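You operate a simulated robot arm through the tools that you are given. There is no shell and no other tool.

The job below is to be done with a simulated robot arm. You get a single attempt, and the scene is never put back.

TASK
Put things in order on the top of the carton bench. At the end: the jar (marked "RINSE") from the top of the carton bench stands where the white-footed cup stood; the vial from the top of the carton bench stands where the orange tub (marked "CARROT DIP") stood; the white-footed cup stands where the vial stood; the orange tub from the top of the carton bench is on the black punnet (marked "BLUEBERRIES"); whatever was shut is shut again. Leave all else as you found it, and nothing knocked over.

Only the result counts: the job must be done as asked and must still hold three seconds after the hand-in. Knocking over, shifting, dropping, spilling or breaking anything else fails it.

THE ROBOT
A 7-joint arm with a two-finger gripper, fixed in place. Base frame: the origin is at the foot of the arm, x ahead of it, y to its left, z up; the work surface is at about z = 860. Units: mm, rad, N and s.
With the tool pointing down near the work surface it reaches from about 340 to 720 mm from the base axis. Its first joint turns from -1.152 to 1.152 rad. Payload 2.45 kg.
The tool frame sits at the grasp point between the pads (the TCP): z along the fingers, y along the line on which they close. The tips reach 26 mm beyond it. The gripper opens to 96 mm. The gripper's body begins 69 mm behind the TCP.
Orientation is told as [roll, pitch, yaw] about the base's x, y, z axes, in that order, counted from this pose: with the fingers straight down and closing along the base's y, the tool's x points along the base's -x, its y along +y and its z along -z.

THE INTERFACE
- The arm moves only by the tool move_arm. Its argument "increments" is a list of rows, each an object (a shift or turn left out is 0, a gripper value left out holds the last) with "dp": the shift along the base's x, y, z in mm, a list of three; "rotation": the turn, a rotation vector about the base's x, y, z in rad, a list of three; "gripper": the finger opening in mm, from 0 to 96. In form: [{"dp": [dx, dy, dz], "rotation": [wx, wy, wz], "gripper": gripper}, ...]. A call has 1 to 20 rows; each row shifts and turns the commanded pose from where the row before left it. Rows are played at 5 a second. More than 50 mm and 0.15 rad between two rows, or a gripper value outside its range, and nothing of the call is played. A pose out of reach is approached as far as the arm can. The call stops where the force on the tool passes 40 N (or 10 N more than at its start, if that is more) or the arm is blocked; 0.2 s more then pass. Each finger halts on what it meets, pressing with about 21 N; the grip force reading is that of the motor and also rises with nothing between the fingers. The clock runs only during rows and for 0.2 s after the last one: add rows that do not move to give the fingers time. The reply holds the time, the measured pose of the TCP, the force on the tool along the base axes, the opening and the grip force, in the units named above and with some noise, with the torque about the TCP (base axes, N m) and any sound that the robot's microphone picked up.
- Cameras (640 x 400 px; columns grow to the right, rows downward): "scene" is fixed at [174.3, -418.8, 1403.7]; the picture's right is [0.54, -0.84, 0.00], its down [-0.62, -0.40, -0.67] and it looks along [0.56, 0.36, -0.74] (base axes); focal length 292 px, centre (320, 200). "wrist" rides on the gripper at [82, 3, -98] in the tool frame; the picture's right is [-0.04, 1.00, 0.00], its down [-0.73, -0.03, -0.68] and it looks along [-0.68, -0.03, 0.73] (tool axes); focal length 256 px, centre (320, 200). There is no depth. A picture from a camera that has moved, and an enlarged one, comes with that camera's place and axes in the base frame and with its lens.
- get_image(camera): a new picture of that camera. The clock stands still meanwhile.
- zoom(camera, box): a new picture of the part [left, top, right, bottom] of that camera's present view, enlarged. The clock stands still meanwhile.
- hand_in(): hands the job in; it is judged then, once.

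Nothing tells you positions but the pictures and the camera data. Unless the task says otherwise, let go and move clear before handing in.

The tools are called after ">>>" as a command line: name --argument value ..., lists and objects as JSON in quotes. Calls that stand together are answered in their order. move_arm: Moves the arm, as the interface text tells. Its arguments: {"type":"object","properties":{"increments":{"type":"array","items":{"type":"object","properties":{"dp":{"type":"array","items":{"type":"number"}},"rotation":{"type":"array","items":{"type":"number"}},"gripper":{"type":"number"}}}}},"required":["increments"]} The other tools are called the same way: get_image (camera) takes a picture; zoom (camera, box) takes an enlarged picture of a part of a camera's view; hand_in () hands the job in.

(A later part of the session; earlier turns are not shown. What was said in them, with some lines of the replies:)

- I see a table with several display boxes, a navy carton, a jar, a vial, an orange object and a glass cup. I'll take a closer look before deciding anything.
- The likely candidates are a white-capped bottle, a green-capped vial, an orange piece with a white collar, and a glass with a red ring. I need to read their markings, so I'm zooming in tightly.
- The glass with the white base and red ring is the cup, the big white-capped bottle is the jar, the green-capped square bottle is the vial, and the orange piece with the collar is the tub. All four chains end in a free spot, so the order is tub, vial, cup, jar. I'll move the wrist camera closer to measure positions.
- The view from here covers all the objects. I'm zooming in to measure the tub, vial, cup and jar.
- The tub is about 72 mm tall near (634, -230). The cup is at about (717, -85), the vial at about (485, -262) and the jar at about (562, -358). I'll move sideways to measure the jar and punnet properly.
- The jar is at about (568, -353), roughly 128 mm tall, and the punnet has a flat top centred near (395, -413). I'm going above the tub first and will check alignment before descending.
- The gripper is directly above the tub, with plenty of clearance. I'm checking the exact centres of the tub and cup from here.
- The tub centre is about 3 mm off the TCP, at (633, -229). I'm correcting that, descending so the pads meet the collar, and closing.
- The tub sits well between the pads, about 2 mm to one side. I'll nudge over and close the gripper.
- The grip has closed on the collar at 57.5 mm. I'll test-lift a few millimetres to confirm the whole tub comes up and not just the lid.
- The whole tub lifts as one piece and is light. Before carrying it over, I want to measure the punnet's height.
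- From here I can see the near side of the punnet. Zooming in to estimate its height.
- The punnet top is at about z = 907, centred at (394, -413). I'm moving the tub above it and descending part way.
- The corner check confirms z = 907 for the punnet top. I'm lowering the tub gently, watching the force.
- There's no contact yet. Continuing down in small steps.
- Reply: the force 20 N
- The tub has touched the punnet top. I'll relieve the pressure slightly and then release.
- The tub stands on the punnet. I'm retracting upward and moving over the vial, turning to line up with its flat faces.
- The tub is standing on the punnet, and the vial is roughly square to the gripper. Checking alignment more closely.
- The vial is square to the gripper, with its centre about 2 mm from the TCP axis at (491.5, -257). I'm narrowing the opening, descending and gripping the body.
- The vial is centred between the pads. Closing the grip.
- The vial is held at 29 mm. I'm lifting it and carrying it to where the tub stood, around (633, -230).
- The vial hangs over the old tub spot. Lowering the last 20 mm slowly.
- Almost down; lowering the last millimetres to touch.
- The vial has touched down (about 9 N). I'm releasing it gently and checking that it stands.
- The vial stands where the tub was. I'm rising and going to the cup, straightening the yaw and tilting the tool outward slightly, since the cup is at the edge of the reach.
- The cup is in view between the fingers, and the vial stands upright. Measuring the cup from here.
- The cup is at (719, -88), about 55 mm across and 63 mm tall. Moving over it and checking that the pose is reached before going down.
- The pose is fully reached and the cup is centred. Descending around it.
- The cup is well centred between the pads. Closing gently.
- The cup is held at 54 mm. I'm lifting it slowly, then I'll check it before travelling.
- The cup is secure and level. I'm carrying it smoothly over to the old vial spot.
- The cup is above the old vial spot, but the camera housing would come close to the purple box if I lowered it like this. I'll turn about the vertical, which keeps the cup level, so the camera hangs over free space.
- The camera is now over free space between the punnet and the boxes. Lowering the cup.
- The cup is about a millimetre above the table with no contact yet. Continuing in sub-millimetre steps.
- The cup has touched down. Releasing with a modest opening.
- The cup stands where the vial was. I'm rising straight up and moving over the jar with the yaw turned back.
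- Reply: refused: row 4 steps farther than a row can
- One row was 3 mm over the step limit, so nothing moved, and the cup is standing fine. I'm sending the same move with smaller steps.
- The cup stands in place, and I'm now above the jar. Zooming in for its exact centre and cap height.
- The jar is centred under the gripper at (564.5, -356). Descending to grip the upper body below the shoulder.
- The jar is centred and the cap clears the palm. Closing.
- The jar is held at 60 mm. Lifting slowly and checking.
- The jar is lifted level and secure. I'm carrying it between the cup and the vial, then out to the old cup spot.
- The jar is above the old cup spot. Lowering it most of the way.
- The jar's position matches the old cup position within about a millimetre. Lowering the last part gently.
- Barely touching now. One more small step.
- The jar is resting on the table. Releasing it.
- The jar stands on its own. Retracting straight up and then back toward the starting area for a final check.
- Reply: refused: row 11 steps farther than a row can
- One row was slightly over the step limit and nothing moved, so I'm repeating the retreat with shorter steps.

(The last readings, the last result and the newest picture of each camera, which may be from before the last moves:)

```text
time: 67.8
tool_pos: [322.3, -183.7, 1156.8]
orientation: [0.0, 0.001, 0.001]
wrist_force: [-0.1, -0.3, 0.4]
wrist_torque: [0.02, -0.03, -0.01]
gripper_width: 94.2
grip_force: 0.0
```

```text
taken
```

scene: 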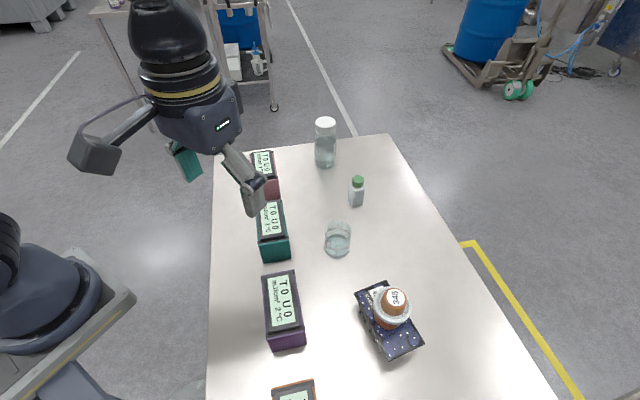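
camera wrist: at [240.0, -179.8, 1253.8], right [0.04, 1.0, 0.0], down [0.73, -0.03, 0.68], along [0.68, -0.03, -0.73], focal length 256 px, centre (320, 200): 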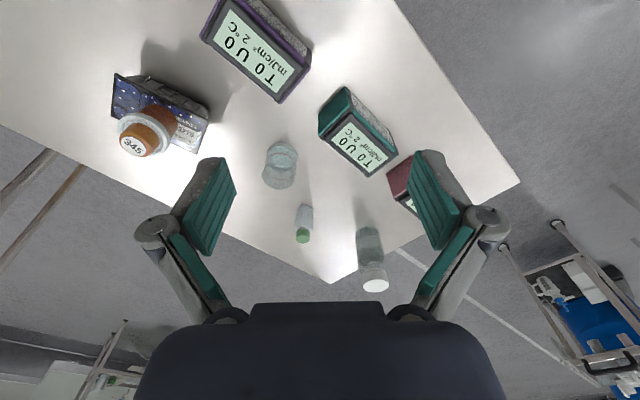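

All four are placed and standing. I'm running final close-ups against the original positions before handing in.

>>> zoom --camera "scene" --box '[340, 270, 440, 370]'

>>> zoom --camera "scene" --box '[300, 130, 460, 270]'

>>> zoom --camera "scene" --box '[200, 260, 440, 400]'

>>> zoom --camera "scene" --box '[305, 105, 345, 175]'

```text
4.00 times, centred on (390, 320) of scene
camera zoom: at [174.2, -418.8, 1403.7], right [0.54, -0.84, 0.0], down [-0.62, -0.4, -0.67], along [0.56, 0.36, -0.74], focal length 1168 px, centre (40, -280)
```

zoom: 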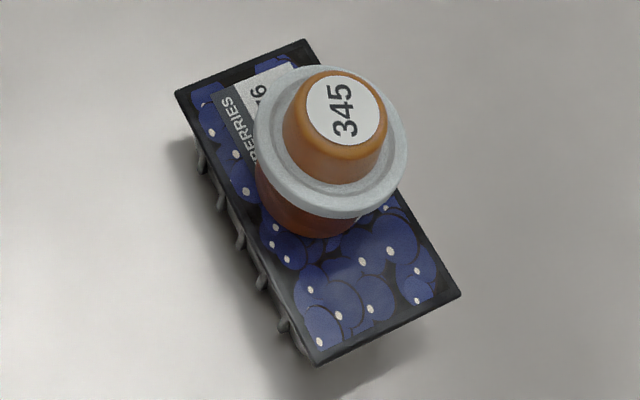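

```text
2.86 times, centred on (380, 200) of scene
camera zoom: at [174.2, -418.8, 1403.7], right [0.54, -0.84, 0.0], down [-0.62, -0.4, -0.67], along [0.56, 0.36, -0.74], focal length 834 px, centre (149, 200)
```

zoom: 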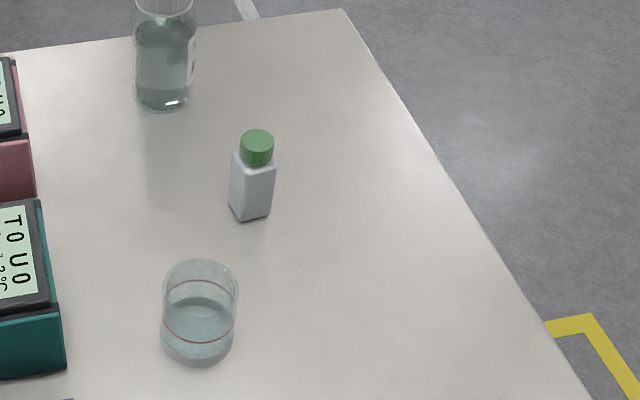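

```text
2.67 times, centred on (320, 330) of scene
camera zoom: at [174.2, -418.8, 1403.7], right [0.54, -0.84, 0.0], down [-0.62, -0.4, -0.67], along [0.56, 0.36, -0.74], focal length 778 px, centre (320, -147)
```

zoom: 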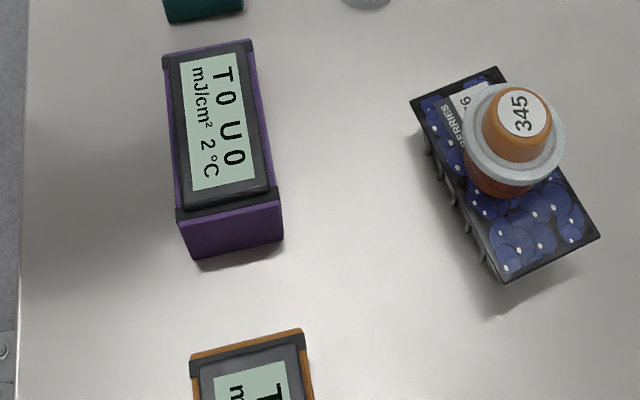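

```text
5.71 times, centred on (325, 140) of scene
camera zoom: at [174.2, -418.8, 1403.7], right [0.54, -0.84, 0.0], down [-0.62, -0.4, -0.67], along [0.56, 0.36, -0.74], focal length 1668 px, centre (291, 543)
```

zoom: 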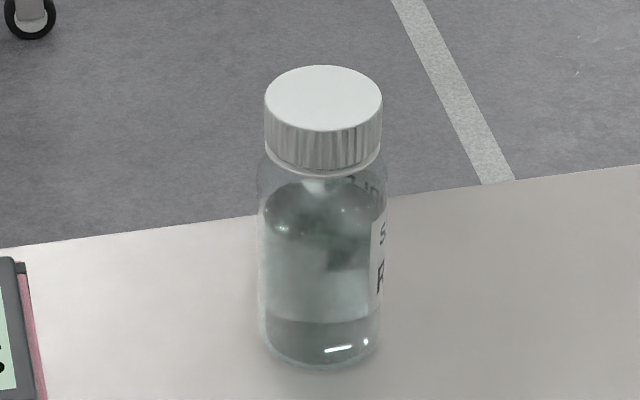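

The jar stands where the cup was, the vial where the tub was and the cup where the vial was. The tub is on the punnet, the punnet and display boxes haven't moved, and nothing was opened. The gripper is empty and clear, so I'm handing in.

>>> hand_in

```text
The job is handed in.
```

I've handed the job in with all four objects in their new places and standing upright. I don't have a verdict back on it.

- **Orange tub ("CARROT DIP"):** it stands on the black "BLUEBERRIES" punnet. I gripped it by its collar, and its lid came along undisturbed.
- **Vial:** it stands where the tub stood.
- **White-footed cup:** it stands where the vial stood. I kept it level throughout and saw no sign of spilling.
- **Jar ("RINSE"):** it stands where the cup stood, to within about a millimetre by my estimate.

In the final pictures, the punnet and display boxes were where they started. I opened nothing, so there was nothing to shut again. Before the hand-in I released everything and moved the gripper clear.
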